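You operate a simulated robot arm through the tools that you are given. There is no shell and no other tool. Be economical: measure what you need, move in short steps, check, and stop when the job is done.

You are at the controls of a simulated two-armed robot. One attempt, no reset.

Task
Pick up the tub from the top of the spare bench with one hand, pass it to the other hand and put it on the blue mat by the centrifuge. Set down upright: tub.

It is judged by the outcome, as a careful person would: the job done as asked, and still so three seconds after it is handed in. It fails if anything else is knocked over, pushed out of place, dropped, spilled or broken.

Robot
Two 7-joint arms with two-finger parallel grippers on one trunk, on a base that drives. Base frame: it is fixed to the floor where the robot stands at the start and does not move with it; the origin is under the middle of the robot, x ahead of it, y to its left, z up. Readings come in m, rad, newtons and seconds.
The left shoulder is at the start at [0.05, 0.177, 1.029], the right one opposite. With the tool pointing down near the work surface each hand reaches from about 0.1 to 0.68 m from the robot's upright axis, wherever it stands, measured 20 degrees to its own side. Places, roughly: blue mat by the centrifuge (17x15 cm) [-0.94, 1.74, 0.9]. Payload 3.43 kg a hand.
Tool frame (each hand has its own): the origin (TCP) lies between the finger pads and is the grasp point; the fingertips stand 0.034 m ahead of it; z points along the fingers, y is the line along which they close. Largest opening 0.128 m; finger width 0.024, thickness 0.012; the body of the gripper, 0.048 by 0.13 m, starts 0.096 m behind the TCP.
Orientation is that of the tool frame in the base frame, as a unit quaternion [x, y, z, w]. With the fingers straight down and closing along the base's y, the tool's x points along the base's -x, its y along +y and its z along -z.

Tools
- The arms move only by the tool send_rows. It takes "left_plan", "right_plan" or both (then of equal length, played together; a hand with none holds still); each is a list of rows, each a list of 3 entries, a list of its own where there are three numbers: the shift along the base's x, y, z in units of 25 mm (1.0 is 25 mm), then the turn, a rotation vector about the base's x, y, z in units of 4 degrees (1.0 is 4 degrees), then the opening in per cent of the stroke, from 0 (shut) to 100 (fully open). In form: [[[x, y, z], [ax, ay, az], fingers], ...]. A call has 1 to 20 rows; each row shifts and turns the commanded pose from where the row before left it. A call with a number of a shift or a turn outside -1 to 1 is refused whole. Rows are played at 5 a second. More than 0.05 m and 0.15 rad between two rows, or a gripper value outside its range, and nothing of the call is played. Where a pose cannot be reached the arm comes as near as it can. A force on the tool above 40 N (or 10 N above the force at the start of the call, whichever is more), or a blocked arm, ends the call early, and 0.2 s more pass. Each finger travels about 0.108 m/s and halts on what it meets, pressing with about 40 N; the grip force reading is that of the motor and also rises with nothing between the fingers. The clock runs only during rows and for 0.2 s after the last one: add rows that do not move to give the fingers time. It gives the time, the measured TCP pose, the force on the tool (base axes), the opening and the grip force at its end, in the units of the frame above (readings bear some noise), with the torque about the TCP (base axes, N m) and any sound that the robot's microphone picked up.
- Cameras (640 x 400 px; columns grow to the right, rows downward): "scene" is now at [0.1576, 0.0273, 1.2605]; the picture's right is [0.28, -0.96, 0.00], its down [-0.00, -0.00, -1.00] and it looks along [0.96, 0.28, -0.00] (base axes); focal length 214 px, centre (320, 200). "left" rides on the left gripper at [0.076, 0.011, -0.16] in its tool frame; the picture's right is [-0.15, 0.99, 0.00], its down [-0.88, -0.13, -0.46] and it looks along [-0.45, -0.07, 0.89] (tool axes); focal length 234 px, centre (320, 200). "right" rides on the right gripper at [0.076, -0.011, -0.16] in its tool frame; the picture's right is [0.15, 0.99, 0.00], its down [-0.88, 0.13, -0.46] and it looks along [-0.45, 0.07, 0.89] (tool axes); focal length 234 px, centre (320, 200). There is no depth. A picture from a camera that has moved, and an enlarged one, comes with that camera's place and axes in the base frame and with its lens. The place of the scene camera against the robot may be out by one fixed shift of up to 0.018 m in any direction.
- camera(camera): a new picture of that camera. The clock stands still meanwhile.
- move_column(by): slides the trunk up (or, below 0, down) by that many m; the arms and the scene camera ride with it, the base frame stays. It gives what a move gives, with no picture.
- roll_base(legs): drives the robot by 1 to 6 legs, each [ahead, turn to the left] in m and rad, along the robot's own axes; the way and the turn of a leg run together, so that a leg with both is an arc; at most 1.5 m and 3.142 rad a leg. The arms and the cameras ride along, it lands a little off, and it stops where it bumps. It gives what a move gives.
- turn_head(pan, tilt): turns the head with the scene camera to pan (to the left, within 1.396 rad either way) and tilt (down, from -0.506 to 1.204), counted from straight ahead of the robot. It gives what a move gives.
- close_up(camera, box): a new picture of the part [left, top, right, bottom] of that camera's present view, enlarged. The clock stands still meanwhile.
- hand_in(): hands the job in; it is judged then, once.

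Work in short steps. Places have to be worked out from the pictures, the camera data and where the tool is seen: move nearer, look again, correct. Check each grasp and each placing, and mend what went wrong. You have 120 turns and 92 pictures in all, those below and enlarged ones among them. Open the grippers and draw the arms clear of the work before you hand the job in, unless the task says otherwise; then end with one line.

The tools are called after ">>>" as a command line: name --argument value ..., lists and objects as JSON in quotes. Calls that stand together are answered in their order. send_rows: Moves the arms, as the interface text tells. Its arguments: {"type":"object","properties":{"left_plan":{"type":"array","items":{"type":"array"}},"right_plan":{"type":"array","items":{"type":"array"}}},"required":[]} The other tools are called the same way: move_column (by) slides the trunk up or down; roll_base (legs) drives the base; turn_head (pan, tilt) turns the head that bears the scene camera; camera (camera) takes a picture; close_up (camera, box) takes an enlarged picture of a part of a camera's view; hand_in () hands the job in.

At the start:

```text
time: 0.0
left_ee_pos: [0.4377, 0.3289, 1.1656]
left_orientation: [0.0, 1.0, 0.001, 0.0]
left_wrist_force: [-0.2, -0.5, 0.1]
left_wrist_torque: [-0.01, 0.02, 0.02]
left_finger_gap: 0.1282
left_finger_force: 0.1
right_ee_pos: [0.3005, -0.0489, 1.2263]
right_orientation: [0.0, 1.0, 0.001, 0.001]
right_wrist_force: [0.7, -0.6, 0.2]
right_wrist_torque: [-0.01, -0.03, -0.01]
right_finger_gap: 0.128
right_finger_force: 0.1
trunk travel left (down, up): [-0.2, 0.201]
robot x, y, heading: [-0.0022, 0.0033, -0.003]
head pan, tilt: [0.283, 0.003]
```

scene: 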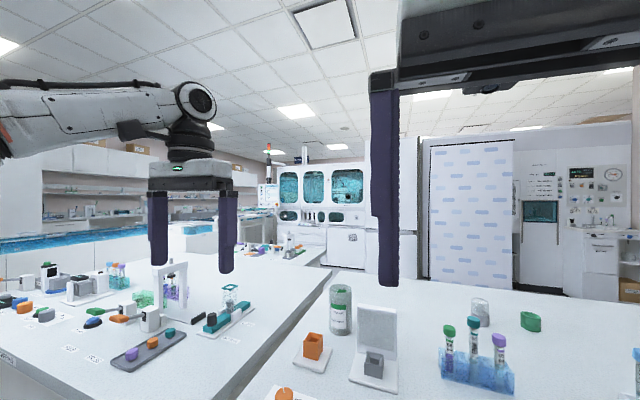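
right: 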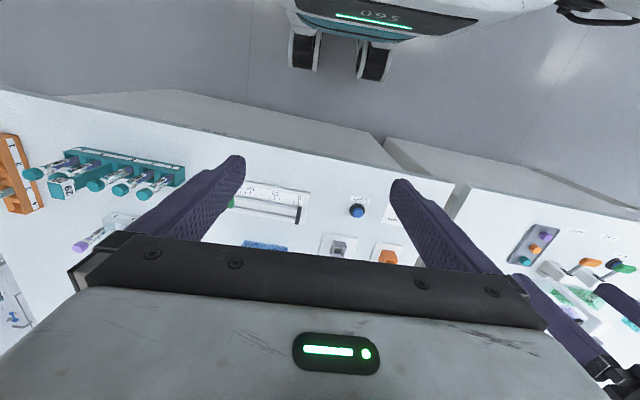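
left: 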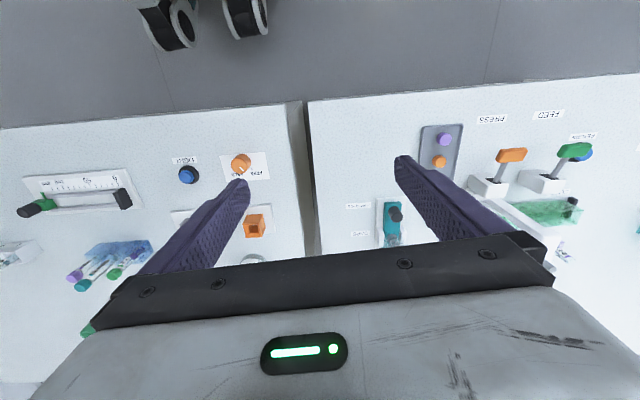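

The front benches show no obvious tub. I'll look to the left first, towards the mat.

>>> turn_head --pan 1.39 --tilt 0.4

>>> camera --camera "scene"

>>> turn_head --pan -1.39 --tilt 0.4

>>> camera --camera "scene"

```text
time: 1.3
left_ee_pos: [0.4371, 0.3295, 1.1649]
left_orientation: [0.0, 1.0, 0.0, 0.001]
left_wrist_force: [-0.1, 0.7, 0.4]
left_wrist_torque: [0.02, -0.01, 0.02]
left_finger_gap: 0.1281
left_finger_force: 0.0
right_ee_pos: [0.3013, -0.048, 1.2259]
right_orientation: [-0.001, 1.0, 0.001, 0.0]
right_wrist_force: [-0.6, -0.4, -0.1]
right_wrist_torque: [0.01, -0.01, 0.01]
right_finger_gap: 0.1281
right_finger_force: 0.0
trunk travel left (down, up): [-0.2, 0.201]
robot x, y, heading: [-0.0004, -0.0039, 0.001]
head pan, tilt: [1.389, 0.4]
```

```text
88 pictures are left
camera scene: at [0.0879, 0.0932, 1.2239], right [0.98, -0.18, 0.0], down [-0.07, -0.38, -0.92], along [0.17, 0.91, -0.39], focal length 214 px, centre (320, 200)
```

scene: 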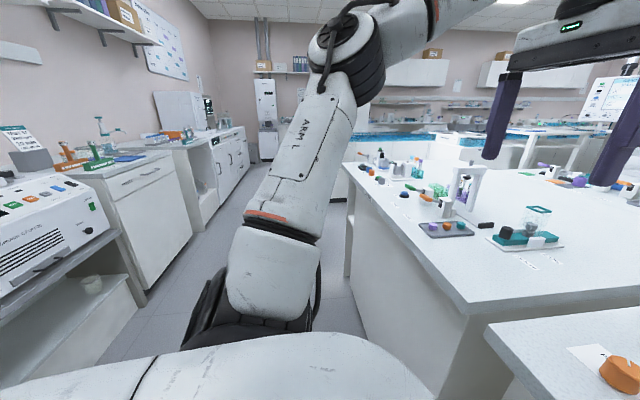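

```text
time: 3.8
left_ee_pos: [0.4367, 0.329, 1.1659]
left_orientation: [-0.001, 1.0, 0.0, 0.0]
left_wrist_force: [-1.0, 0.5, -1.2]
left_wrist_torque: [-0.01, 0.03, -0.01]
left_finger_gap: 0.1281
left_finger_force: 0.0
right_ee_pos: [0.3012, -0.0485, 1.2252]
right_orientation: [0.0, 1.0, 0.001, 0.0]
right_wrist_force: [-0.2, -0.1, -0.2]
right_wrist_torque: [0.05, 0.02, 0.0]
right_finger_gap: 0.1281
right_finger_force: 0.1
trunk travel left (down, up): [-0.2, 0.201]
robot x, y, heading: [-0.0015, 0.0029, 0.002]
head pan, tilt: [-1.389, 0.4]
```

```text
87 pictures are left
camera scene: at [0.0879, -0.089, 1.2239], right [-0.98, -0.18, 0.0], down [-0.07, 0.38, -0.92], along [0.17, -0.91, -0.39], focal length 214 px, centre (320, 200)
```

scene: 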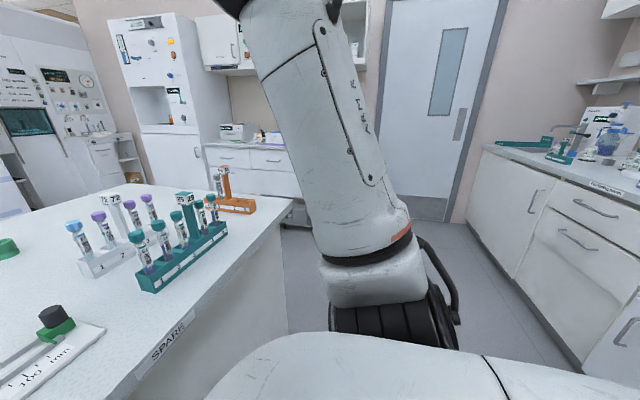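

The right-front bench is labelled "SPARE". I look at its top from the front to find the tub.

>>> turn_head --pan -0.25 --tilt 0.5

>>> camera --camera "scene"

>>> turn_head --pan 0.45 --tilt 0.6

>>> camera --camera "scene"

```text
time: 5.2
left_ee_pos: [0.437, 0.328, 1.1644]
left_orientation: [0.0, 1.0, 0.0, 0.001]
left_wrist_force: [0.3, -0.3, -0.1]
left_wrist_torque: [-0.01, -0.02, -0.01]
left_finger_gap: 0.1279
left_finger_force: 0.1
right_ee_pos: [0.3015, -0.0482, 1.2264]
right_orientation: [0.0, 1.0, 0.001, 0.0]
right_wrist_force: [-0.2, 0.5, 0.4]
right_wrist_torque: [-0.02, 0.0, -0.03]
right_finger_gap: 0.128
right_finger_force: 0.0
trunk travel left (down, up): [-0.2, 0.201]
robot x, y, heading: [0.0026, 0.0008, -0.001]
head pan, tilt: [-0.25, 0.499]
```

```text
86 pictures are left
camera scene: at [0.1593, -0.0204, 1.2147], right [-0.25, -0.97, 0.0], down [-0.46, 0.12, -0.88], along [0.85, -0.22, -0.48], focal length 214 px, centre (320, 200)
```

scene: 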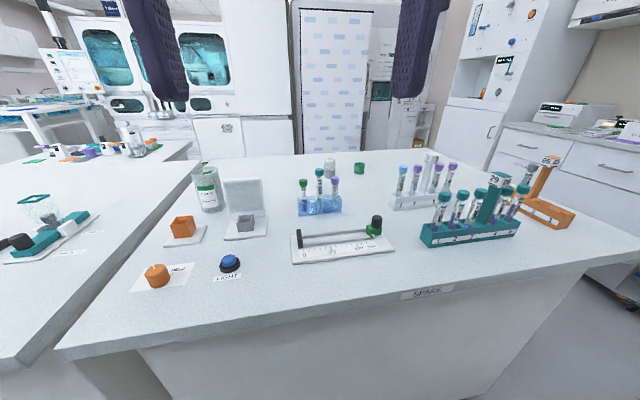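

```text
time: 6.2
left_ee_pos: [0.4374, 0.3276, 1.1646]
left_orientation: [0.0, 1.0, -0.001, 0.0]
left_wrist_force: [0.0, 0.6, 0.2]
left_wrist_torque: [0.0, 0.01, 0.05]
left_finger_gap: 0.1282
left_finger_force: 0.1
right_ee_pos: [0.2999, -0.0491, 1.2254]
right_orientation: [0.0, 1.0, 0.001, 0.0]
right_wrist_force: [0.9, -0.2, 0.0]
right_wrist_torque: [-0.02, -0.02, -0.02]
right_finger_gap: 0.1282
right_finger_force: 0.1
trunk travel left (down, up): [-0.2, 0.201]
robot x, y, heading: [0.0017, 0.0001, 0.001]
head pan, tilt: [0.45, 0.6]
```

```text
85 pictures are left
camera scene: at [0.1507, 0.0405, 1.2056], right [0.43, -0.9, 0.0], down [-0.51, -0.25, -0.83], along [0.74, 0.36, -0.56], focal length 214 px, centre (320, 200)
```

scene: 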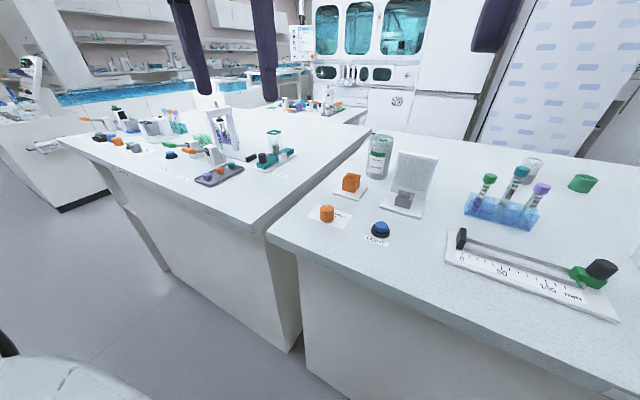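

Candidates: labelled jar, grey cup behind the blue rack, green ring-like cup. I enlarge them.

>>> close_up --camera "scene" --box '[300, 120, 460, 250]'

>>> close_up --camera "scene" --box '[450, 130, 640, 250]'

```text
3.08 times, centred on (380, 185) of scene
camera zoom: at [0.1507, 0.0405, 1.2056], right [0.43, -0.9, 0.0], down [-0.51, -0.25, -0.83], along [0.74, 0.36, -0.56], focal length 660 px, centre (135, 246)
```

zoom: 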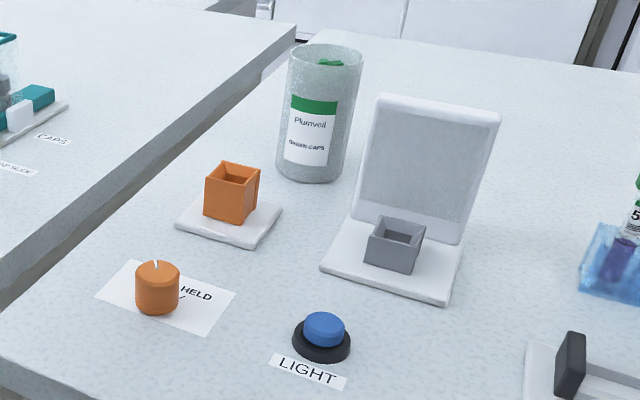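

```text
3.33 times, centred on (545, 190) of scene
camera zoom: at [0.1507, 0.0405, 1.2056], right [0.43, -0.9, 0.0], down [-0.51, -0.25, -0.83], along [0.74, 0.36, -0.56], focal length 715 px, centre (-430, 233)
```

zoom: 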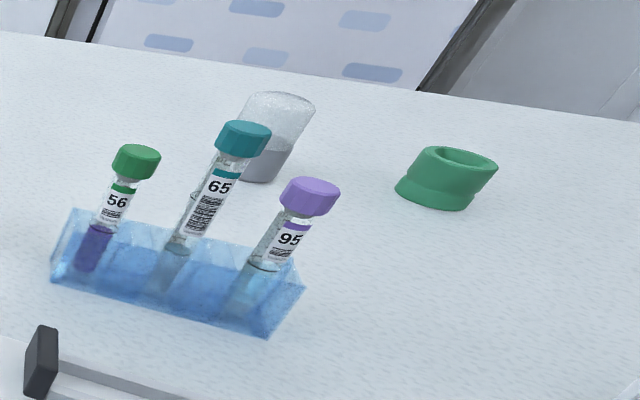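

The "Plumveil – GREEN CAPS" jar near [0.75, 0.14] looks like the tub. Before choosing the grasp, I enlarge the mat area.

>>> turn_head --pan 1.39 --tilt 0.2

>>> close_up --camera "scene" --box '[0, 140, 240, 290]'

```text
time: 7.5
left_ee_pos: [0.4361, 0.3283, 1.1648]
left_orientation: [0.0, 1.0, 0.001, 0.0]
left_wrist_force: [-0.5, -0.3, 0.9]
left_wrist_torque: [0.02, -0.01, 0.0]
left_finger_gap: 0.128
left_finger_force: 0.1
right_ee_pos: [0.3008, -0.0483, 1.2272]
right_orientation: [0.0, 1.0, 0.001, 0.0]
right_wrist_force: [-0.1, 0.1, -0.1]
right_wrist_torque: [-0.01, -0.01, -0.01]
right_finger_gap: 0.1276
right_finger_force: 0.1
trunk travel left (down, up): [-0.2, 0.201]
robot x, y, heading: [-0.0034, 0.0002, -0.002]
head pan, tilt: [1.389, 0.201]
```

```text
2.67 times, centred on (120, 215) of scene
camera zoom: at [0.088, 0.0937, 1.2424], right [0.98, -0.18, 0.0], down [-0.04, -0.2, -0.98], along [0.18, 0.96, -0.2], focal length 572 px, centre (853, 160)
```

zoom: 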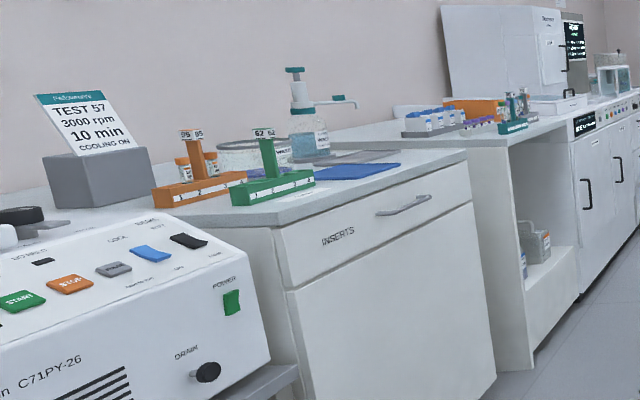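

The mat lies near the front edge of the "INSERTS" cabinet, clear on its far side. I look down in front of the robot to see how near the base is to the spare bench.

>>> turn_head --pan 0.3 --tilt 1.2

>>> camera --camera "scene"

```text
time: 8.8
left_ee_pos: [0.4365, 0.3292, 1.1649]
left_orientation: [0.0, 1.0, 0.001, 0.0]
left_wrist_force: [-0.9, 0.9, 0.2]
left_wrist_torque: [-0.01, 0.03, 0.01]
left_finger_gap: 0.1279
left_finger_force: 0.0
right_ee_pos: [0.3006, -0.0484, 1.2268]
right_orientation: [0.001, 1.0, 0.001, 0.0]
right_wrist_force: [0.5, -0.1, 0.0]
right_wrist_torque: [0.01, 0.03, 0.0]
right_finger_gap: 0.1279
right_finger_force: 0.1
trunk travel left (down, up): [-0.2, 0.201]
robot x, y, heading: [0.0009, 0.0, -0.002]
head pan, tilt: [0.3, 1.201]
```

```text
81 pictures are left
camera scene: at [0.1245, 0.0187, 1.1611], right [0.3, -0.96, 0.0], down [-0.89, -0.28, -0.36], along [0.35, 0.11, -0.93], focal length 214 px, centre (320, 200)
```

scene: 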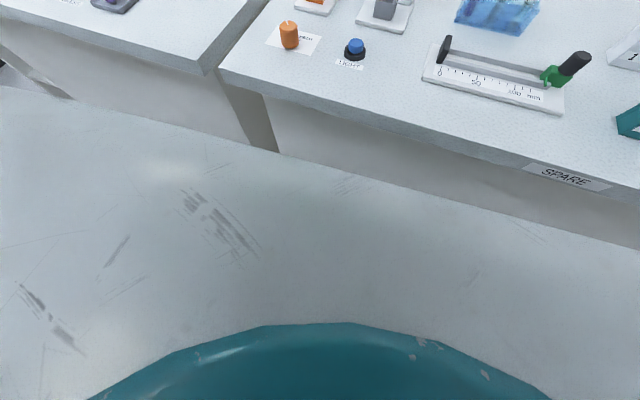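

The base front is close to the bench, so I'll reach instead of driving. I tilt the left hand 45° forward and bring it before the tub, above everything on the bench.

>>> send_rows --left_plan '[[[0.54, -0.635, -0.15], [0, -0.94, 0], 100], [[0.54, -0.635, -0.15], [0, -0.94, 0], 100], [[0.54, -0.635, -0.15], [0, -0.94, 0], 100], [[0.54, -0.635, -0.15], [0, -0.94, 0], 100], [[0.54, -0.635, -0.15], [0, -0.94, 0], 100], [[0.54, -0.635, -0.15], [0, -0.94, 0], 100], [[0.54, -0.635, -0.15], [0, -0.94, 0], 100], [[0.54, -0.635, -0.15], [0, -0.94, 0], 100], [[0.54, -0.635, -0.15], [0, -0.94, 0], 100], [[0.54, -0.635, -0.15], [0, -0.94, 0], 100], [[0.54, -0.635, -0.15], [0, -0.94, 0], 100], [[0.54, -0.635, -0.15], [0, -0.94, 0], 100]]'

>>> turn_head --pan 0.1 --tilt 0.5

>>> camera --camera "left"

>>> camera --camera "scene"

```text
time: 11.4
left_ee_pos: [0.6012, 0.1644, 1.1187]
left_orientation: [0.0, 0.924, -0.001, 0.384]
left_wrist_force: [0.7, -0.4, 0.0]
left_wrist_torque: [-0.01, 0.02, -0.01]
left_finger_gap: 0.1281
left_finger_force: 0.1
left hand out of reach, approached as far as the arm can: row 10, 11, 12
right_ee_pos: [0.3022, -0.0481, 1.2251]
right_orientation: [0.0, 1.0, 0.0, 0.0]
right_wrist_force: [-0.5, 0.2, -0.6]
right_wrist_torque: [0.01, 0.0, -0.03]
right_finger_gap: 0.1278
right_finger_force: 0.1
trunk travel left (down, up): [-0.2, 0.201]
robot x, y, heading: [-0.0008, -0.0011, -0.001]
head pan, tilt: [0.3, 1.201]
```

```text
time: 12.4
left_ee_pos: [0.6009, 0.1652, 1.1185]
left_orientation: [-0.001, 0.924, 0.001, 0.383]
left_wrist_force: [-0.7, 0.5, -0.3]
left_wrist_torque: [-0.02, 0.0, -0.01]
left_finger_gap: 0.1278
left_finger_force: 0.1
right_ee_pos: [0.3011, -0.0494, 1.2259]
right_orientation: [0.0, 1.0, 0.0, -0.001]
right_wrist_force: [0.0, -0.6, 0.4]
right_wrist_torque: [0.02, -0.01, 0.01]
right_finger_gap: 0.1278
right_finger_force: 0.0
trunk travel left (down, up): [-0.2, 0.201]
robot x, y, heading: [-0.001, 0.0005, 0.002]
head pan, tilt: [0.099, 0.499]
```

```text
80 pictures are left
camera left: at [0.4351, 0.1758, 1.1778], right [0.1, 0.99, 0.1], down [0.3, -0.13, 0.95], along [0.95, -0.07, -0.31], focal length 234 px, centre (320, 200)
```

left: 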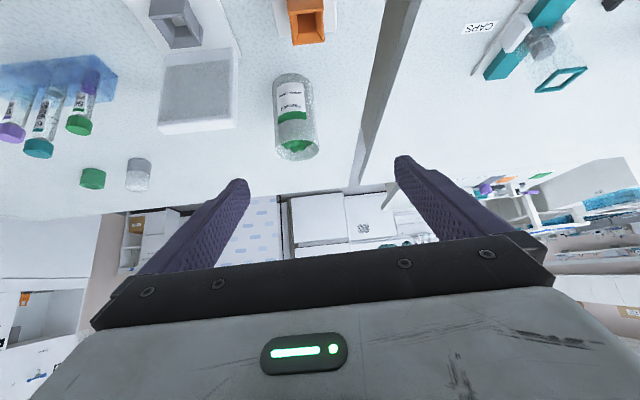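

```text
79 pictures are left
camera scene: at [0.1616, 0.0112, 1.2146], right [0.1, -0.99, 0.0], down [-0.48, -0.05, -0.88], along [0.87, 0.09, -0.48], focal length 214 px, centre (320, 200)
```

scene: 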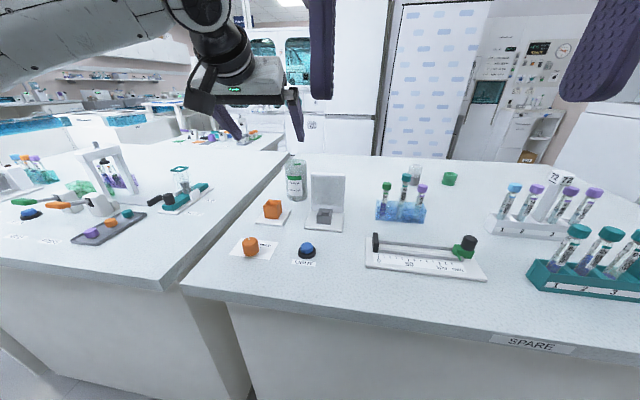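

The jar appears at about [0.71, 0.135], base near z 0.90, about 0.065 wide and 0.11 tall. The hand stopped short in y; going lower should ease the reach, so I try that.

>>> send_rows --left_plan '[[[0, 0, -0.8], [0, 0, 0], 100], [[0, 0, -0.8], [0, 0, 0], 100], [[0, 0, -0.8], [0, 0, 0], 100], [[0, 0, 0], [0, 0, 0], 100]]'

>>> camera --camera "left"

```text
time: 13.4
left_ee_pos: [0.6013, 0.1643, 1.0591]
left_orientation: [-0.001, 0.923, 0.0, 0.384]
left_wrist_force: [1.2, -0.8, 0.4]
left_wrist_torque: [0.01, 0.01, 0.02]
left_finger_gap: 0.1279
left_finger_force: 0.1
right_ee_pos: [0.3007, -0.0484, 1.2265]
right_orientation: [0.0, 1.0, 0.0, -0.001]
right_wrist_force: [0.4, 0.2, -0.1]
right_wrist_torque: [-0.01, -0.02, 0.0]
right_finger_gap: 0.1279
right_finger_force: 0.1
trunk travel left (down, up): [-0.2, 0.201]
robot x, y, heading: [0.0013, 0.003, 0.003]
head pan, tilt: [0.099, 0.499]
```

```text
78 pictures are left
camera left: at [0.4357, 0.1761, 1.1175], right [0.1, 0.99, 0.1], down [0.3, -0.13, 0.95], along [0.95, -0.07, -0.31], focal length 234 px, centre (320, 200)
```

left: 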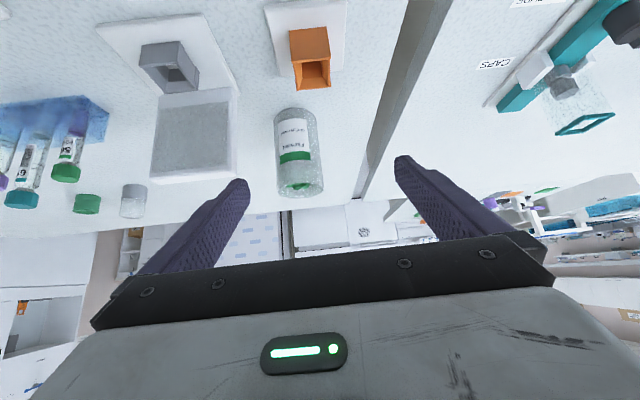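

Triangulating the two views gives the tub base at [0.714, 0.134, ~0.897], top about z 1.005, width 0.066. I try the sideways shift now.

>>> send_rows --left_plan '[[[0, -0.6, 0], [0, 0, 0], 100], [[0, -0.6, 0], [0, 0, 0], 100], [[0, 0, 0], [0, 0, 0], 100]]'

```text
time: 14.2
left_ee_pos: [0.6016, 0.1424, 1.0591]
left_orientation: [-0.001, 0.924, 0.0, 0.383]
left_wrist_force: [0.3, -0.1, 0.4]
left_wrist_torque: [0.0, 0.02, -0.01]
left_finger_gap: 0.1279
left_finger_force: 0.1
left hand out of reach, approached as far as the arm can: row 2
right_ee_pos: [0.302, -0.0489, 1.2257]
right_orientation: [0.0, 1.0, 0.001, 0.0]
right_wrist_force: [0.2, -0.1, -0.9]
right_wrist_torque: [0.03, 0.01, 0.0]
right_finger_gap: 0.128
right_finger_force: 0.1
trunk travel left (down, up): [-0.2, 0.201]
robot x, y, heading: [0.0017, 0.0015, 0.001]
head pan, tilt: [0.099, 0.499]
```

Nearly aligned. I advance along the approach line with open fingers, two thirds of the way, and look.

>>> send_rows --left_plan '[[[0.75, -0.1, -0.58], [0, 0, 0], 100], [[0.75, -0.1, -0.58], [0, 0, 0], 100], [[0.75, -0.1, -0.58], [0, 0, 0], 100], [[0.75, -0.1, -0.58], [0, 0, 0], 100], [[0, 0, 0], [0, 0, 0], 100]]'

>>> camera --camera "left"

>>> camera --camera "scene"

```text
time: 15.4
left_ee_pos: [0.6315, 0.1493, 1.0416]
left_orientation: [-0.001, 0.918, -0.008, 0.397]
left_wrist_force: [-5.4, 0.6, 11.9]
left_wrist_torque: [-0.84, -0.01, -0.37]
left_finger_gap: 0.1271
left_finger_force: 0.1
left hand out of reach, approached as far as the arm can: row 1, 2, 3, 4
right_ee_pos: [0.2988, -0.0483, 1.2269]
right_orientation: [0.001, 1.0, 0.001, 0.001]
right_wrist_force: [0.5, 0.1, 0.2]
right_wrist_torque: [0.04, 0.02, -0.02]
right_finger_gap: 0.1278
right_finger_force: 0.0
trunk travel left (down, up): [-0.2, 0.201]
robot x, y, heading: [-0.0047, -0.0014, 0.003]
head pan, tilt: [0.099, 0.499]
stopped in row 5 (left hand): the force on the tool passed its limit at 45 N (the readings are from after the stop); the commanded pose is now the measured one
```

```text
77 pictures are left
camera left: at [0.4632, 0.1615, 1.096], right [0.11, 0.99, 0.09], down [0.27, -0.12, 0.96], along [0.96, -0.08, -0.28], focal length 234 px, centre (320, 200)
```

left: 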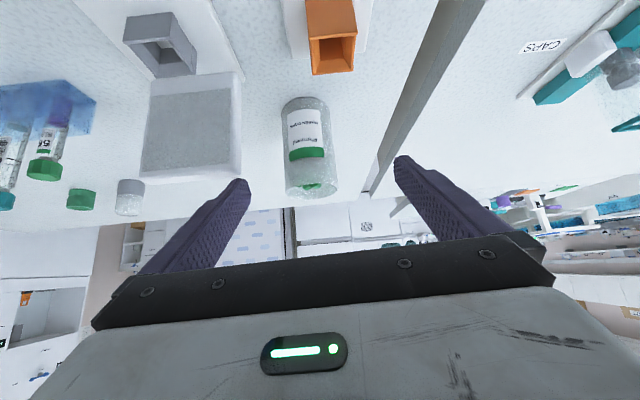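

```text
76 pictures are left
camera scene: at [0.1596, 0.0116, 1.2149], right [0.1, -0.99, 0.0], down [-0.48, -0.05, -0.88], along [0.87, 0.09, -0.48], focal length 214 px, centre (320, 200)
```

scene: 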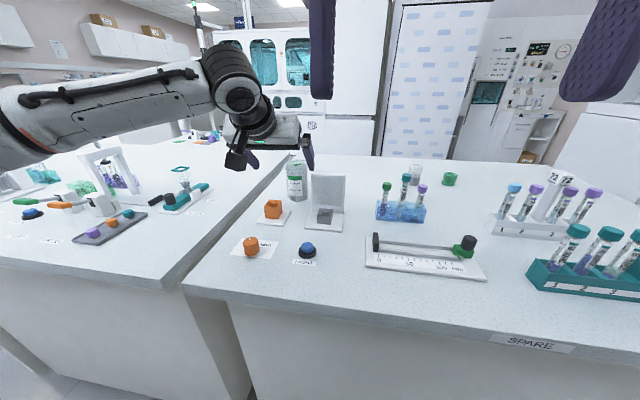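

The call stopped on a wrist limit and not on an object. A strong forward tilt is what limits the wrist, so I back up, reduce the tilt to about 20°, and edge the base a little ahead.

>>> send_rows --left_plan '[[[-0.4, 0, 0.4], [0, 0.2, 0], 100], [[-0.2, 0, 0.4], [0, 0.93, 0], 100], [[0, 0, 0.4], [0, 0.93, 0], 100], [[0, 0, 0.4], [0, 0.93, 0], 100], [[0, 0, 0.4], [0, 0.93, 0], 100], [[0, 0, 0.4], [0, 0.93, 0], 100], [[0, 0, 0.4], [0, 0.93, 0], 100], [[0, 0, 0.4], [0, 0.93, 0], 100]]'

>>> roll_base --legs '[[0.05, 0]]'

>>> camera --camera "scene"

```text
time: 17.2
left_ee_pos: [0.6136, 0.1764, 1.0722]
left_orientation: [-0.001, 0.946, -0.007, 0.324]
left_wrist_force: [0.1, 0.0, 0.3]
left_wrist_torque: [0.0, -0.03, 0.0]
left_finger_gap: 0.128
left_finger_force: 0.0
left hand out of reach, approached as far as the arm can: row 2, 3, 4, 5, 6, 7, 8
right_ee_pos: [0.3, -0.0491, 1.2261]
right_orientation: [0.0, 1.0, 0.001, 0.0]
right_wrist_force: [0.2, -0.5, -0.2]
right_wrist_torque: [0.04, -0.02, 0.03]
right_finger_gap: 0.1279
right_finger_force: 0.1
trunk travel left (down, up): [-0.2, 0.201]
robot x, y, heading: [-0.003, 0.0005, 0.006]
head pan, tilt: [0.099, 0.499]
```

```text
time: 18.1
left_ee_pos: [0.6622, 0.1742, 1.0714]
left_orientation: [-0.001, 0.946, -0.007, 0.325]
left_wrist_force: [-0.4, 0.4, -0.3]
left_wrist_torque: [0.01, 0.0, -0.01]
left_finger_gap: 0.128
left_finger_force: 0.1
right_ee_pos: [0.3509, -0.0475, 1.2264]
right_orientation: [-0.002, 1.0, -0.001, 0.0]
right_wrist_force: [0.3, -0.3, -0.1]
right_wrist_torque: [0.04, 0.01, -0.01]
right_finger_gap: 0.128
right_finger_force: 0.1
trunk travel left (down, up): [-0.2, 0.201]
robot x, y, heading: [0.0455, 0.0033, 0.002]
head pan, tilt: [0.099, 0.499]
```

```text
75 pictures are left
camera scene: at [0.2115, 0.0115, 1.2146], right [0.1, -0.99, 0.0], down [-0.48, -0.05, -0.88], along [0.87, 0.09, -0.48], focal length 214 px, centre (320, 200)
```

scene: 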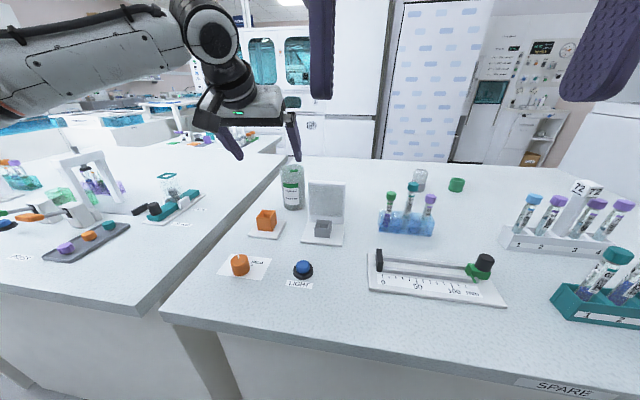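

The base moved freely. I bring the left hand back in and upright to leave the awkward arm posture.

>>> send_rows --left_plan '[[[-0.8, 0.2, 0.3], [0, 0, 0], 100], [[-0.8, 0.2, 0.3], [0, 0, 0], 100], [[-0.8, 0.2, 0.3], [0, 0, 0], 100], [[-0.8, 0.2, 0.3], [0, 0.3, 0], 100], [[-0.5, 0.2, 0.3], [0, 0.8, 0], 100], [[-0.5, 0.2, 0], [0, 0.8, 0], 100], [[-0.3, 0.2, 0], [0, 0.8, 0], 100], [[0, 0, 0], [0, 0, 0], 100]]'

```text
time: 19.9
left_ee_pos: [0.5496, 0.2108, 1.11]
left_orientation: [-0.002, 0.972, -0.007, 0.234]
left_wrist_force: [-0.8, -0.2, -0.1]
left_wrist_torque: [0.0, 0.03, 0.02]
left_finger_gap: 0.128
left_finger_force: 0.1
right_ee_pos: [0.3503, -0.0477, 1.2251]
right_orientation: [0.0, 1.0, 0.001, 0.001]
right_wrist_force: [1.7, 0.4, 0.2]
right_wrist_torque: [-0.02, 0.02, 0.02]
right_finger_gap: 0.1277
right_finger_force: 0.1
trunk travel left (down, up): [-0.2, 0.201]
robot x, y, heading: [0.0504, 0.0003, 0.002]
head pan, tilt: [0.099, 0.499]
```

Reach improves if the shoulder is level with the wrist, so I raise the trunk and then straighten the tool to vertical.

>>> move_column --by 0.12

>>> send_rows --left_plan '[[[0, 0, 0], [0, 0.9, 0], 100], [[0, 0, 0], [0, 0.9, 0], 100], [[0, 0, 0], [0, 0.9, 0], 100], [[0, 0, 0], [0, 0.2, 0], 100], [[0, 0, 0], [0, 0, 0], 100]]'

```text
time: 21.4
left_ee_pos: [0.5503, 0.2105, 1.2296]
left_orientation: [-0.001, 0.972, -0.007, 0.234]
left_wrist_force: [-0.6, 0.4, -0.1]
left_wrist_torque: [0.02, -0.01, -0.02]
left_finger_gap: 0.1281
left_finger_force: 0.2
right_ee_pos: [0.3502, -0.0475, 1.3463]
right_orientation: [0.0, 1.0, 0.001, 0.002]
right_wrist_force: [-0.6, 0.8, -0.4]
right_wrist_torque: [0.03, -0.03, -0.02]
right_finger_gap: 0.1279
right_finger_force: 0.2
trunk travel left (down, up): [-0.32, 0.081]
robot x, y, heading: [0.0465, -0.0, 0.003]
head pan, tilt: [0.099, 0.499]
```

```text
time: 22.6
left_ee_pos: [0.5502, 0.2102, 1.2296]
left_orientation: [-0.002, 0.991, -0.006, 0.134]
left_wrist_force: [0.3, -0.1, -0.2]
left_wrist_torque: [0.03, 0.02, 0.02]
left_finger_gap: 0.128
left_finger_force: 0.0
right_ee_pos: [0.3506, -0.0486, 1.3474]
right_orientation: [-0.001, 1.0, 0.0, 0.001]
right_wrist_force: [-0.9, 0.3, -0.1]
right_wrist_torque: [0.01, -0.02, 0.04]
right_finger_gap: 0.1278
right_finger_force: 0.0
trunk travel left (down, up): [-0.32, 0.081]
robot x, y, heading: [0.0513, 0.0036, 0.005]
head pan, tilt: [0.099, 0.499]
```

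Tilt is now 15°. I move to just above the tub.

>>> send_rows --left_plan '[[[0.67, -0.38, -0.3], [0, 0, 0], 100], [[0.67, -0.38, -0.3], [0, 0, 0], 100], [[0.67, -0.38, -0.8], [0, 0, 0], 100], [[0.67, -0.38, -0.9], [0, 0, 0], 100], [[0.67, -0.38, -0.9], [0, 0, 0], 100], [[0.67, -0.38, -0.9], [0, 0, 0], 100], [[0.67, -0.38, -0.9], [0, 0, 0], 100], [[0.67, -0.38, -0.9], [0, 0, 0], 100], [[0, 0, 0], [0, 0, 0], 100]]'

>>> camera --camera "left"

>>> camera --camera "scene"

```text
time: 24.6
left_ee_pos: [0.6184, 0.2139, 1.1227]
left_orientation: [-0.003, 0.991, -0.005, 0.135]
left_wrist_force: [-0.6, -0.1, 1.2]
left_wrist_torque: [0.02, -0.03, -0.02]
left_finger_gap: 0.1282
left_finger_force: 0.0
left hand out of reach, approached as far as the arm can: row 1, 2, 3, 4, 5, 6, 7, 8
right_ee_pos: [0.35, -0.0485, 1.3453]
right_orientation: [0.0, 1.0, 0.0, 0.0]
right_wrist_force: [-0.2, -1.0, 0.0]
right_wrist_torque: [0.02, -0.01, 0.0]
right_finger_gap: 0.1279
right_finger_force: 0.0
trunk travel left (down, up): [-0.32, 0.081]
robot x, y, heading: [0.047, -0.001, 0.002]
head pan, tilt: [0.099, 0.499]
```

```text
74 pictures are left
camera left: at [0.5031, 0.225, 1.2559], right [0.14, 0.99, 0.03], down [0.73, -0.12, 0.68], along [0.67, -0.07, -0.74], focal length 234 px, centre (320, 200)
```

left: 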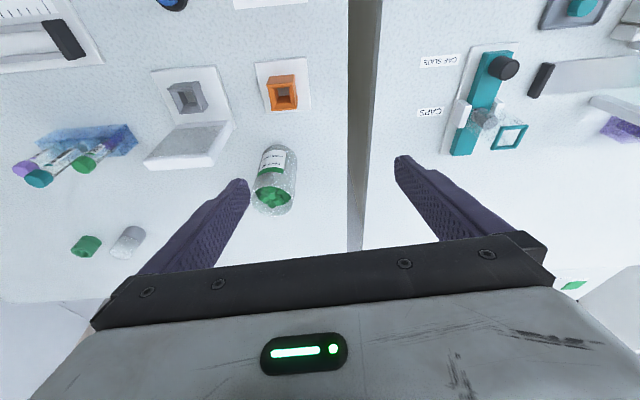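

```text
73 pictures are left
camera scene: at [0.2109, 0.0109, 1.3347], right [0.1, -0.99, 0.0], down [-0.48, -0.05, -0.88], along [0.87, 0.09, -0.48], focal length 214 px, centre (320, 200)
```

scene: 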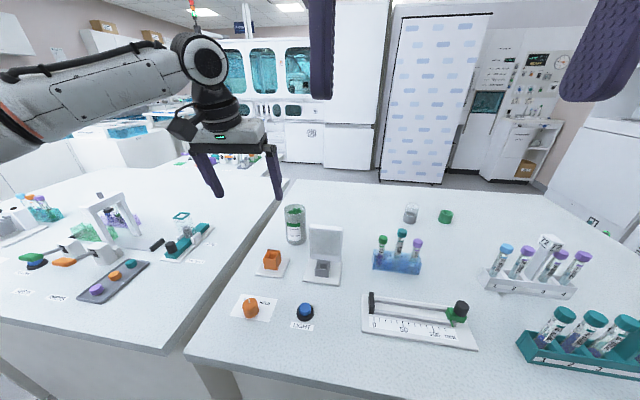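

Contents confirmed (green caps). The hand is still short of reach, so I must get the base closer; I look down to judge the gap to the bench.

>>> turn_head --pan -0.6 --tilt 1.2

>>> camera --camera "scene"

```text
time: 25.7
left_ee_pos: [0.618, 0.2133, 1.1223]
left_orientation: [-0.002, 0.991, -0.006, 0.135]
left_wrist_force: [0.1, -0.4, -0.8]
left_wrist_torque: [-0.03, 0.01, -0.02]
left_finger_gap: 0.1282
left_finger_force: 0.1
right_ee_pos: [0.3491, -0.0479, 1.3471]
right_orientation: [0.0, 1.0, 0.002, 0.002]
right_wrist_force: [0.1, -0.1, 0.6]
right_wrist_torque: [0.0, -0.01, 0.0]
right_finger_gap: 0.1279
right_finger_force: 0.1
trunk travel left (down, up): [-0.32, 0.081]
robot x, y, heading: [0.0504, 0.0025, -0.004]
head pan, tilt: [-0.6, 1.201]
```

```text
72 pictures are left
camera scene: at [0.1666, -0.0291, 1.2811], right [-0.56, -0.83, 0.0], down [-0.77, 0.52, -0.36], along [0.3, -0.2, -0.93], focal length 214 px, centre (320, 200)
```

scene: 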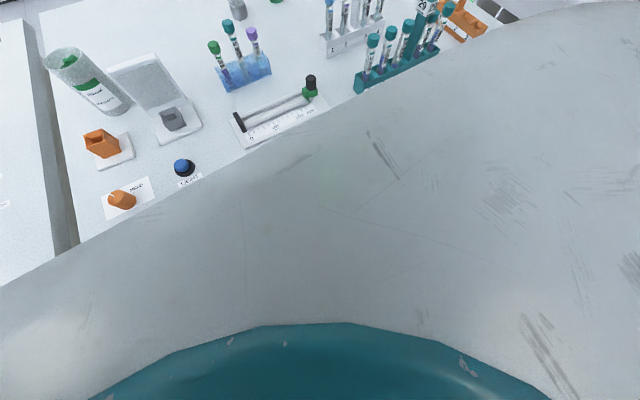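

The grey rim is the torso near the camera, not the base. I edge ahead another 4 cm and check that it really moves.

>>> roll_base --legs '[[0.04, 0]]'

```text
time: 26.6
left_ee_pos: [0.659, 0.2119, 1.1205]
left_orientation: [-0.003, 0.991, -0.006, 0.135]
left_wrist_force: [0.4, -1.1, 0.0]
left_wrist_torque: [0.01, 0.0, -0.02]
left_finger_gap: 0.1282
left_finger_force: 0.0
right_ee_pos: [0.3922, -0.0472, 1.3466]
right_orientation: [0.0, 1.0, 0.001, 0.001]
right_wrist_force: [1.0, 0.0, -0.3]
right_wrist_torque: [0.04, 0.13, 0.0]
right_finger_gap: 0.1283
right_finger_force: 0.1
trunk travel left (down, up): [-0.32, 0.081]
robot x, y, heading: [0.0882, 0.0007, 0.005]
head pan, tilt: [-0.6, 1.201]
```

Moved fully. Now shift over the tub.

>>> send_rows --left_plan '[[[0.2, -0.62, -0.3], [0, 0, 0], 100], [[0.2, -0.62, -0.3], [0, 0, 0], 100], [[0.2, -0.62, -0.3], [0, 0, 0], 100], [[0.2, -0.62, -0.3], [0, 0, 0], 100], [[0.2, -0.62, -0.3], [0, 0, 0], 100], [[0, 0, 0], [0, 0, 0], 100]]'

>>> camera --camera "left"

```text
time: 28.0
left_ee_pos: [0.6618, 0.1973, 1.1158]
left_orientation: [-0.002, 0.991, -0.006, 0.136]
left_wrist_force: [-0.6, 0.3, 0.3]
left_wrist_torque: [0.02, 0.0, 0.02]
left_finger_gap: 0.1281
left_finger_force: 0.0
left hand out of reach, approached as far as the arm can: row 2, 3, 4, 5
right_ee_pos: [0.3896, -0.0474, 1.3469]
right_orientation: [-0.001, 1.0, 0.001, 0.001]
right_wrist_force: [-0.8, 0.1, 0.3]
right_wrist_torque: [0.02, 0.06, -0.03]
right_finger_gap: 0.1279
right_finger_force: 0.0
trunk travel left (down, up): [-0.32, 0.081]
robot x, y, heading: [0.0894, 0.0018, 0.002]
head pan, tilt: [-0.6, 1.201]
```

```text
71 pictures are left
camera left: at [0.5471, 0.2103, 1.2482], right [0.14, 0.99, 0.03], down [0.73, -0.12, 0.68], along [0.67, -0.08, -0.73], focal length 234 px, centre (320, 200)
```

left: 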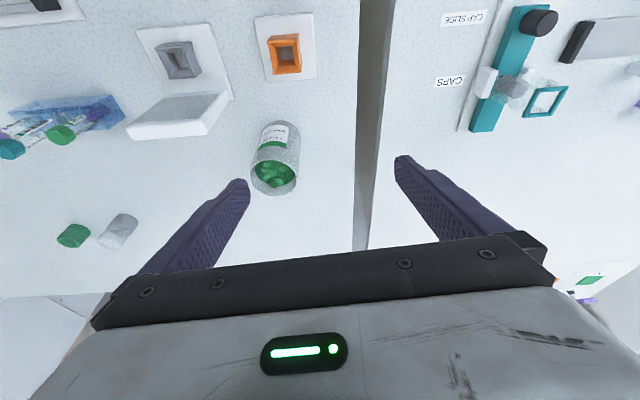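

The stop is sideways, not outward, which suggests a wrist yaw limit. The tub is round, so I turn the hand about the vertical and try the sideways shift again.

>>> send_rows --left_plan '[[[0, 0, 0], [0, 0, -1], 100], [[0, 0, 0], [0, 0, -1], 100], [[0, 0, 0], [0, 0, -1], 100], [[0, 0, 0], [0, 0, -1], 100], [[0, 0, 0], [0, 0, -1], 100], [[0, 0, 0], [0, 0, -1], 100], [[0, -0.5, 0], [0, 0, 0], 100], [[0, -0.5, 0], [0, 0, 0], 100], [[0, 0, 0], [0, 0, 0], 100]]'

```text
time: 30.0
left_ee_pos: [0.6619, 0.1782, 1.1151]
left_orientation: [0.202, 0.97, -0.034, 0.131]
left_wrist_force: [-0.6, -0.4, -0.3]
left_wrist_torque: [0.01, 0.01, 0.0]
left_finger_gap: 0.1282
left_finger_force: 0.1
left hand out of reach, approached as far as the arm can: row 8
right_ee_pos: [0.3902, -0.0483, 1.3454]
right_orientation: [0.001, 1.0, 0.001, 0.002]
right_wrist_force: [-0.4, 0.7, 0.7]
right_wrist_torque: [0.01, -0.01, 0.0]
right_finger_gap: 0.1278
right_finger_force: 0.1
trunk travel left (down, up): [-0.32, 0.081]
robot x, y, heading: [0.0898, 0.0011, 0.001]
head pan, tilt: [-0.6, 1.201]
```

Yaw helps. Turning the base slightly right puts the tub more to the left arm's own side, so I do that.

>>> roll_base --legs '[[0, -0.15]]'

>>> camera --camera "left"

```text
time: 31.0
left_ee_pos: [0.6828, 0.0919, 1.1151]
left_orientation: [0.275, 0.952, -0.044, 0.127]
left_wrist_force: [-1.0, -0.4, -0.8]
left_wrist_torque: [0.02, 0.02, 0.03]
left_finger_gap: 0.128
left_finger_force: 0.1
right_ee_pos: [0.3794, -0.094, 1.3458]
right_orientation: [0.075, 0.997, 0.001, 0.0]
right_wrist_force: [0.7, 0.1, 1.1]
right_wrist_torque: [0.04, 0.11, 0.0]
right_finger_gap: 0.1277
right_finger_force: 0.0
trunk travel left (down, up): [-0.32, 0.081]
robot x, y, heading: [0.0879, 0.0024, -0.153]
head pan, tilt: [-0.6, 1.201]
```

```text
70 pictures are left
camera left: at [0.5923, 0.164, 1.2482], right [0.65, 0.76, 0.03], down [0.55, -0.49, 0.68], along [0.53, -0.42, -0.74], focal length 234 px, centre (320, 200)
```

left: 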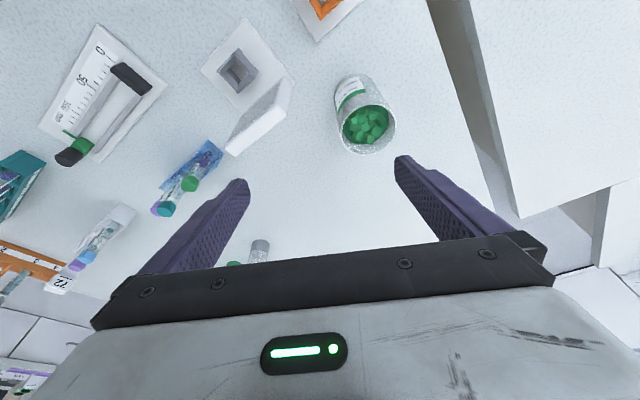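

Tub top re-measured at [0.72, 0.134, 1.005]. I move the hand onto the approach line just above it.

>>> send_rows --left_plan '[[[0.15, 0.75, 0], [0, 0, 0], 100], [[0.15, 0.75, 0], [0, 0, 0], 100], [[0.15, 0.75, -0.6], [0, 0, 0], 100], [[0, 0, -0.6], [0, 0, 0], 100], [[0, 0, -0.4], [0, 0, 0], 100], [[0, 0, 0], [0, 0, 0], 100]]'

>>> camera --camera "left"

```text
time: 32.4
left_ee_pos: [0.6929, 0.149, 1.0755]
left_orientation: [0.275, 0.952, -0.043, 0.129]
left_wrist_force: [0.8, -0.1, 0.9]
left_wrist_torque: [-0.01, -0.01, 0.02]
left_finger_gap: 0.1278
left_finger_force: 0.0
right_ee_pos: [0.3797, -0.0921, 1.3453]
right_orientation: [0.075, 0.997, 0.001, 0.0]
right_wrist_force: [-0.3, -0.5, 0.0]
right_wrist_torque: [0.02, 0.03, 0.0]
right_finger_gap: 0.1281
right_finger_force: 0.1
trunk travel left (down, up): [-0.32, 0.081]
robot x, y, heading: [0.0892, 0.0015, -0.146]
head pan, tilt: [-0.6, 1.201]
```

```text
69 pictures are left
camera left: at [0.603, 0.2213, 1.2078], right [0.65, 0.76, 0.03], down [0.55, -0.49, 0.68], along [0.53, -0.42, -0.74], focal length 234 px, centre (320, 200)
```

left: 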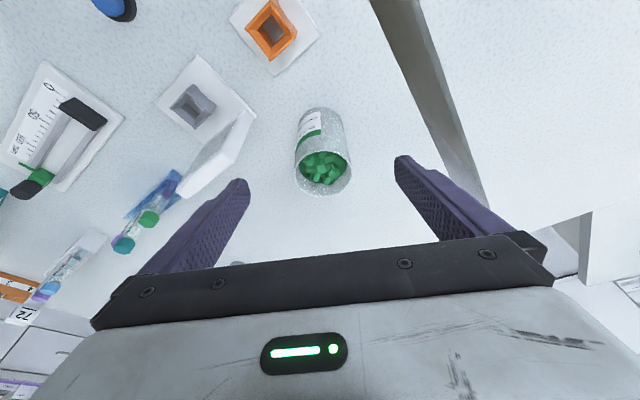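

Tub centre is at [0.716, 0.136], well between the fingers. I descend around it, still open.

>>> send_rows --left_plan '[[[0.184, -0.1, -0.83], [0, 0, 0], 100], [[0.184, -0.1, -0.83], [0, 0, 0], 100], [[0.184, -0.1, -0.83], [0, 0, 0], 100], [[0.184, -0.1, -0.83], [0, 0, 0], 100], [[0.184, -0.1, -0.83], [0, 0, 0], 100], [[0, 0, 0], [0, 0, 0], 100]]'

>>> camera --camera "left"

```text
time: 33.8
left_ee_pos: [0.7169, 0.1354, 0.9707]
left_orientation: [0.275, 0.952, -0.044, 0.128]
left_wrist_force: [0.0, 0.5, 0.1]
left_wrist_torque: [0.0, 0.01, 0.02]
left_finger_gap: 0.1278
left_finger_force: 0.2
right_ee_pos: [0.3793, -0.0915, 1.3463]
right_orientation: [0.074, 0.997, 0.001, 0.001]
right_wrist_force: [0.3, 0.0, 0.4]
right_wrist_torque: [0.01, 0.03, -0.01]
right_finger_gap: 0.128
right_finger_force: 0.0
trunk travel left (down, up): [-0.32, 0.081]
robot x, y, heading: [0.0862, -0.0022, -0.153]
head pan, tilt: [-0.6, 1.201]
```

```text
68 pictures are left
camera left: at [0.6264, 0.2084, 1.1043], right [0.65, 0.76, 0.03], down [0.55, -0.49, 0.68], along [0.53, -0.42, -0.74], focal length 234 px, centre (320, 200)
```

left: 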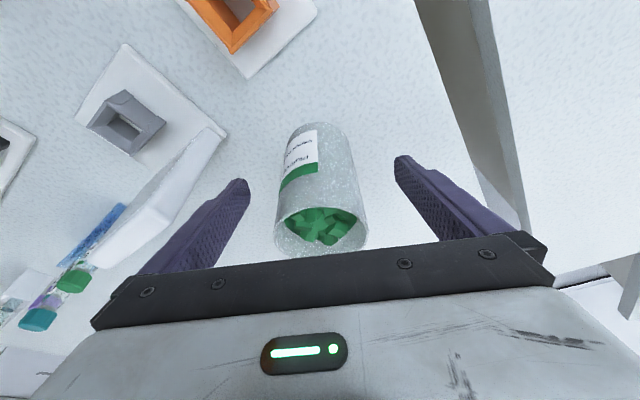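

The tub is centred at the pads. I close the fingers.

>>> send_rows --left_plan '[[[0, 0, 0], [0, 0, 0], 70], [[0, 0, 0], [0, 0, 0], 55], [[0, 0, 0], [0, 0, 0], 35], [[0, 0, 0], [0, 0, 0], 35], [[0, 0, 0], [0, 0, 0], 35]]'

>>> camera --camera "left"

```text
time: 35.0
left_ee_pos: [0.7161, 0.1354, 0.9716]
left_orientation: [0.275, 0.952, -0.044, 0.128]
left_wrist_force: [0.5, 0.4, 1.2]
left_wrist_torque: [0.09, -0.07, -0.02]
left_finger_gap: 0.0605
left_finger_force: 40.2
right_ee_pos: [0.3802, -0.0924, 1.3457]
right_orientation: [0.074, 0.997, 0.001, -0.001]
right_wrist_force: [-0.7, -0.3, 0.7]
right_wrist_torque: [-0.02, 0.03, -0.02]
right_finger_gap: 0.1282
right_finger_force: 0.1
trunk travel left (down, up): [-0.32, 0.081]
robot x, y, heading: [0.0917, 0.0012, -0.15]
head pan, tilt: [-0.6, 1.201]
```

```text
67 pictures are left
camera left: at [0.6265, 0.2085, 1.1047], right [0.65, 0.76, 0.03], down [0.55, -0.49, 0.68], along [0.53, -0.42, -0.74], focal length 234 px, centre (320, 200)
```

left: 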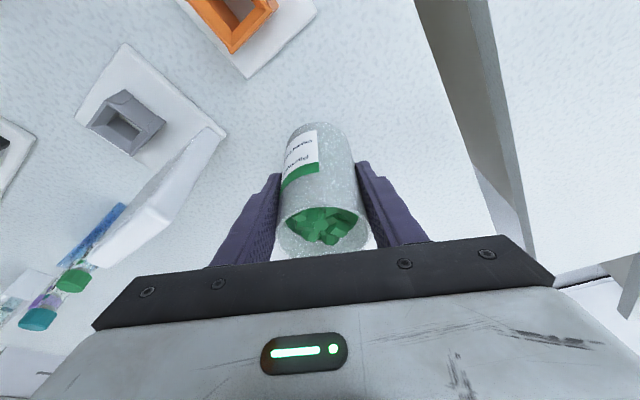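

Firm grip at 0.0605 m. I lift straight up.

>>> send_rows --left_plan '[[[0, 0, 0.4], [0, 0, 0], 35], [[0, 0, 0.8], [0, 0, 0], 35], [[0, 0, 0.8], [0, 0, 0], 35], [[0, 0, 0.8], [0, 0, 0], 35], [[0, 0, 0.8], [0, 0, 0], 35], [[0, 0, 0], [0, 0, 0], 35]]'

>>> camera --camera "left"

```text
time: 36.4
left_ee_pos: [0.7182, 0.137, 1.06]
left_orientation: [0.275, 0.952, -0.043, 0.128]
left_wrist_force: [-0.4, 0.1, -1.3]
left_wrist_torque: [-0.01, 0.0, 0.03]
left_finger_gap: 0.0605
left_finger_force: 40.3
right_ee_pos: [0.3793, -0.0918, 1.3456]
right_orientation: [0.075, 0.997, 0.0, 0.0]
right_wrist_force: [-1.0, -0.2, 1.2]
right_wrist_torque: [0.01, 0.02, -0.04]
right_finger_gap: 0.1279
right_finger_force: 0.0
trunk travel left (down, up): [-0.32, 0.081]
robot x, y, heading: [0.0858, -0.0006, -0.152]
head pan, tilt: [-0.6, 1.201]
```

```text
66 pictures are left
camera left: at [0.6271, 0.2085, 1.1941], right [0.65, 0.76, 0.03], down [0.55, -0.49, 0.68], along [0.53, -0.42, -0.74], focal length 234 px, centre (320, 200)
```

left: 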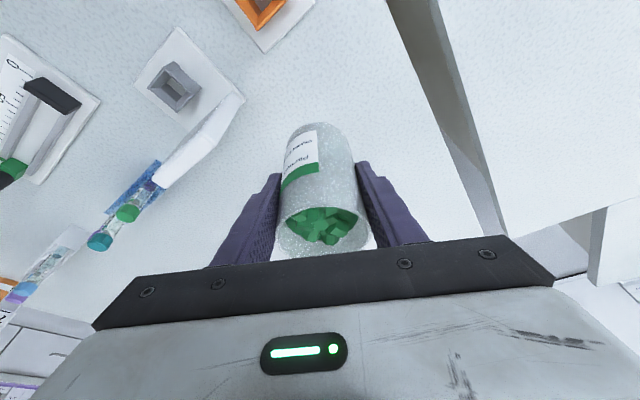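

Tub rises with the hand. I raise the trunk to the top for clearance and back the base away from the bench.

>>> move_column --by 0.075

>>> roll_base --legs '[[-0.3, 0]]'

>>> turn_head --pan 0.25 --tilt 0.35

>>> camera --camera "scene"

```text
time: 37.6
left_ee_pos: [0.7171, 0.136, 1.1352]
left_orientation: [0.274, 0.952, -0.043, 0.128]
left_wrist_force: [0.3, -0.7, -1.2]
left_wrist_torque: [-0.02, 0.0, 0.03]
left_finger_gap: 0.0605
left_finger_force: 40.1
right_ee_pos: [0.3795, -0.0918, 1.4209]
right_orientation: [0.075, 0.997, 0.001, 0.001]
right_wrist_force: [-0.1, -0.2, 0.3]
right_wrist_torque: [0.04, 0.02, 0.01]
right_finger_gap: 0.1281
right_finger_force: 0.1
trunk travel left (down, up): [-0.395, 0.006]
robot x, y, heading: [0.0877, -0.0018, -0.149]
head pan, tilt: [-0.6, 1.201]
```

```text
time: 39.6
left_ee_pos: [0.421, 0.1794, 1.1357]
left_orientation: [0.276, 0.951, -0.044, 0.129]
left_wrist_force: [-0.5, 0.2, -1.1]
left_wrist_torque: [0.02, -0.02, -0.03]
left_finger_gap: 0.0606
left_finger_force: 40.4
right_ee_pos: [0.082, -0.0482, 1.4215]
right_orientation: [0.076, 0.997, 0.001, 0.001]
right_wrist_force: [0.0, -0.6, 0.0]
right_wrist_torque: [-0.01, -0.01, -0.04]
right_finger_gap: 0.128
right_finger_force: 0.1
trunk travel left (down, up): [-0.395, 0.006]
robot x, y, heading: [-0.2072, 0.0432, -0.151]
head pan, tilt: [-0.6, 1.201]
```

```text
time: 40.8
left_ee_pos: [0.4212, 0.1788, 1.1356]
left_orientation: [0.276, 0.952, -0.044, 0.127]
left_wrist_force: [-0.6, 1.4, -0.4]
left_wrist_torque: [-0.01, -0.03, -0.02]
left_finger_gap: 0.0605
left_finger_force: 40.1
right_ee_pos: [0.0831, -0.049, 1.4206]
right_orientation: [0.077, 0.997, 0.002, 0.0]
right_wrist_force: [1.0, 0.1, -1.1]
right_wrist_torque: [-0.01, 0.01, 0.01]
right_finger_gap: 0.128
right_finger_force: 0.0
trunk travel left (down, up): [-0.395, 0.006]
robot x, y, heading: [-0.2063, 0.0451, -0.155]
head pan, tilt: [0.25, 0.351]
```

```text
65 pictures are left
camera scene: at [-0.0442, 0.0457, 1.4233], right [0.1, -1.0, 0.0], down [-0.34, -0.03, -0.94], along [0.93, 0.09, -0.34], focal length 214 px, centre (320, 200)
```

scene: 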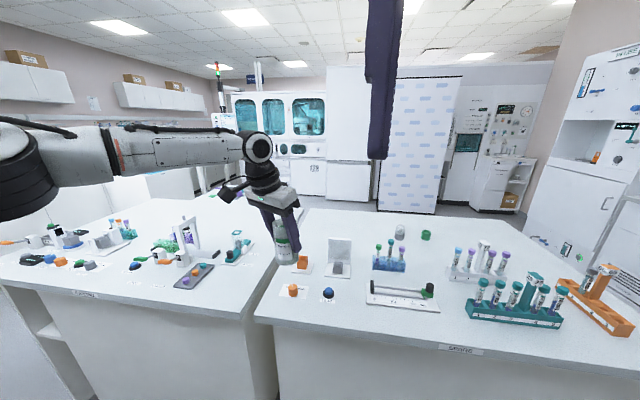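

Tub is safely held. For the handover I bring the tub nearer to the robot's middle and move the right hand out to its side.

>>> send_rows --right_plan '[[[0, -1, 0], [0, 0, 0], 100], [[0, -1, 0], [0, 0, 0], 100], [[0, -1, -0.5], [0, 0, 0], 100], [[0, -1, -1], [0, 0, 0], 100], [[0, -1, -1], [0, 0, 0], 100], [[0, -1, -1], [0, 0, 0], 100], [[0, -1, -1], [0, 0, 0], 100], [[0, -1, -1], [0, 0, 0], 100], [[0, 0, -1], [0, 0, 0], 100], [[0, 0, 0], [0, 0, 0], 100]]' --left_plan '[[[0, 0, 0.3], [0, 0, 0], 35], [[-0.825, -0.43, 0.1], [0, 0, 0], 35], [[-0.825, -0.43, 0.1], [0, 0, 0], 35], [[-0.825, -0.43, 0.1], [0, 0, 0], 35], [[-0.825, -0.43, 0.1], [0, 0, 0], 35], [[-0.825, -0.43, 0.1], [0, 0, 0], 35], [[-0.825, -0.43, 0.1], [0, 0, 0], 35], [[-0.825, -0.43, 0.1], [0, 0, 0], 35], [[-0.825, -0.43, 0.1], [0, 0, 0], 35], [[0, 0, 0], [0, 0, 0], 35]]'

>>> camera --camera "scene"

```text
time: 43.0
left_ee_pos: [0.256, 0.0915, 1.1644]
left_orientation: [0.276, 0.951, -0.044, 0.129]
left_wrist_force: [0.8, -0.5, -1.4]
left_wrist_torque: [-0.03, 0.0, 0.02]
left_finger_gap: 0.0605
left_finger_force: 40.0
right_ee_pos: [0.0833, -0.2485, 1.2601]
right_orientation: [0.077, 0.997, 0.001, 0.001]
right_wrist_force: [0.7, -0.2, -0.2]
right_wrist_torque: [0.01, 0.02, -0.05]
right_finger_gap: 0.1279
right_finger_force: 0.1
trunk travel left (down, up): [-0.395, 0.006]
robot x, y, heading: [-0.2072, 0.0434, -0.151]
head pan, tilt: [0.25, 0.351]
```

```text
64 pictures are left
camera scene: at [-0.0445, 0.0459, 1.4234], right [0.1, -1.0, 0.0], down [-0.34, -0.03, -0.94], along [0.93, 0.09, -0.34], focal length 214 px, centre (320, 200)
```

scene: 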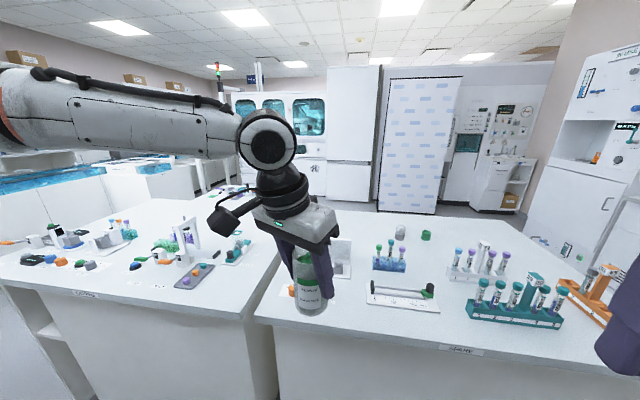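

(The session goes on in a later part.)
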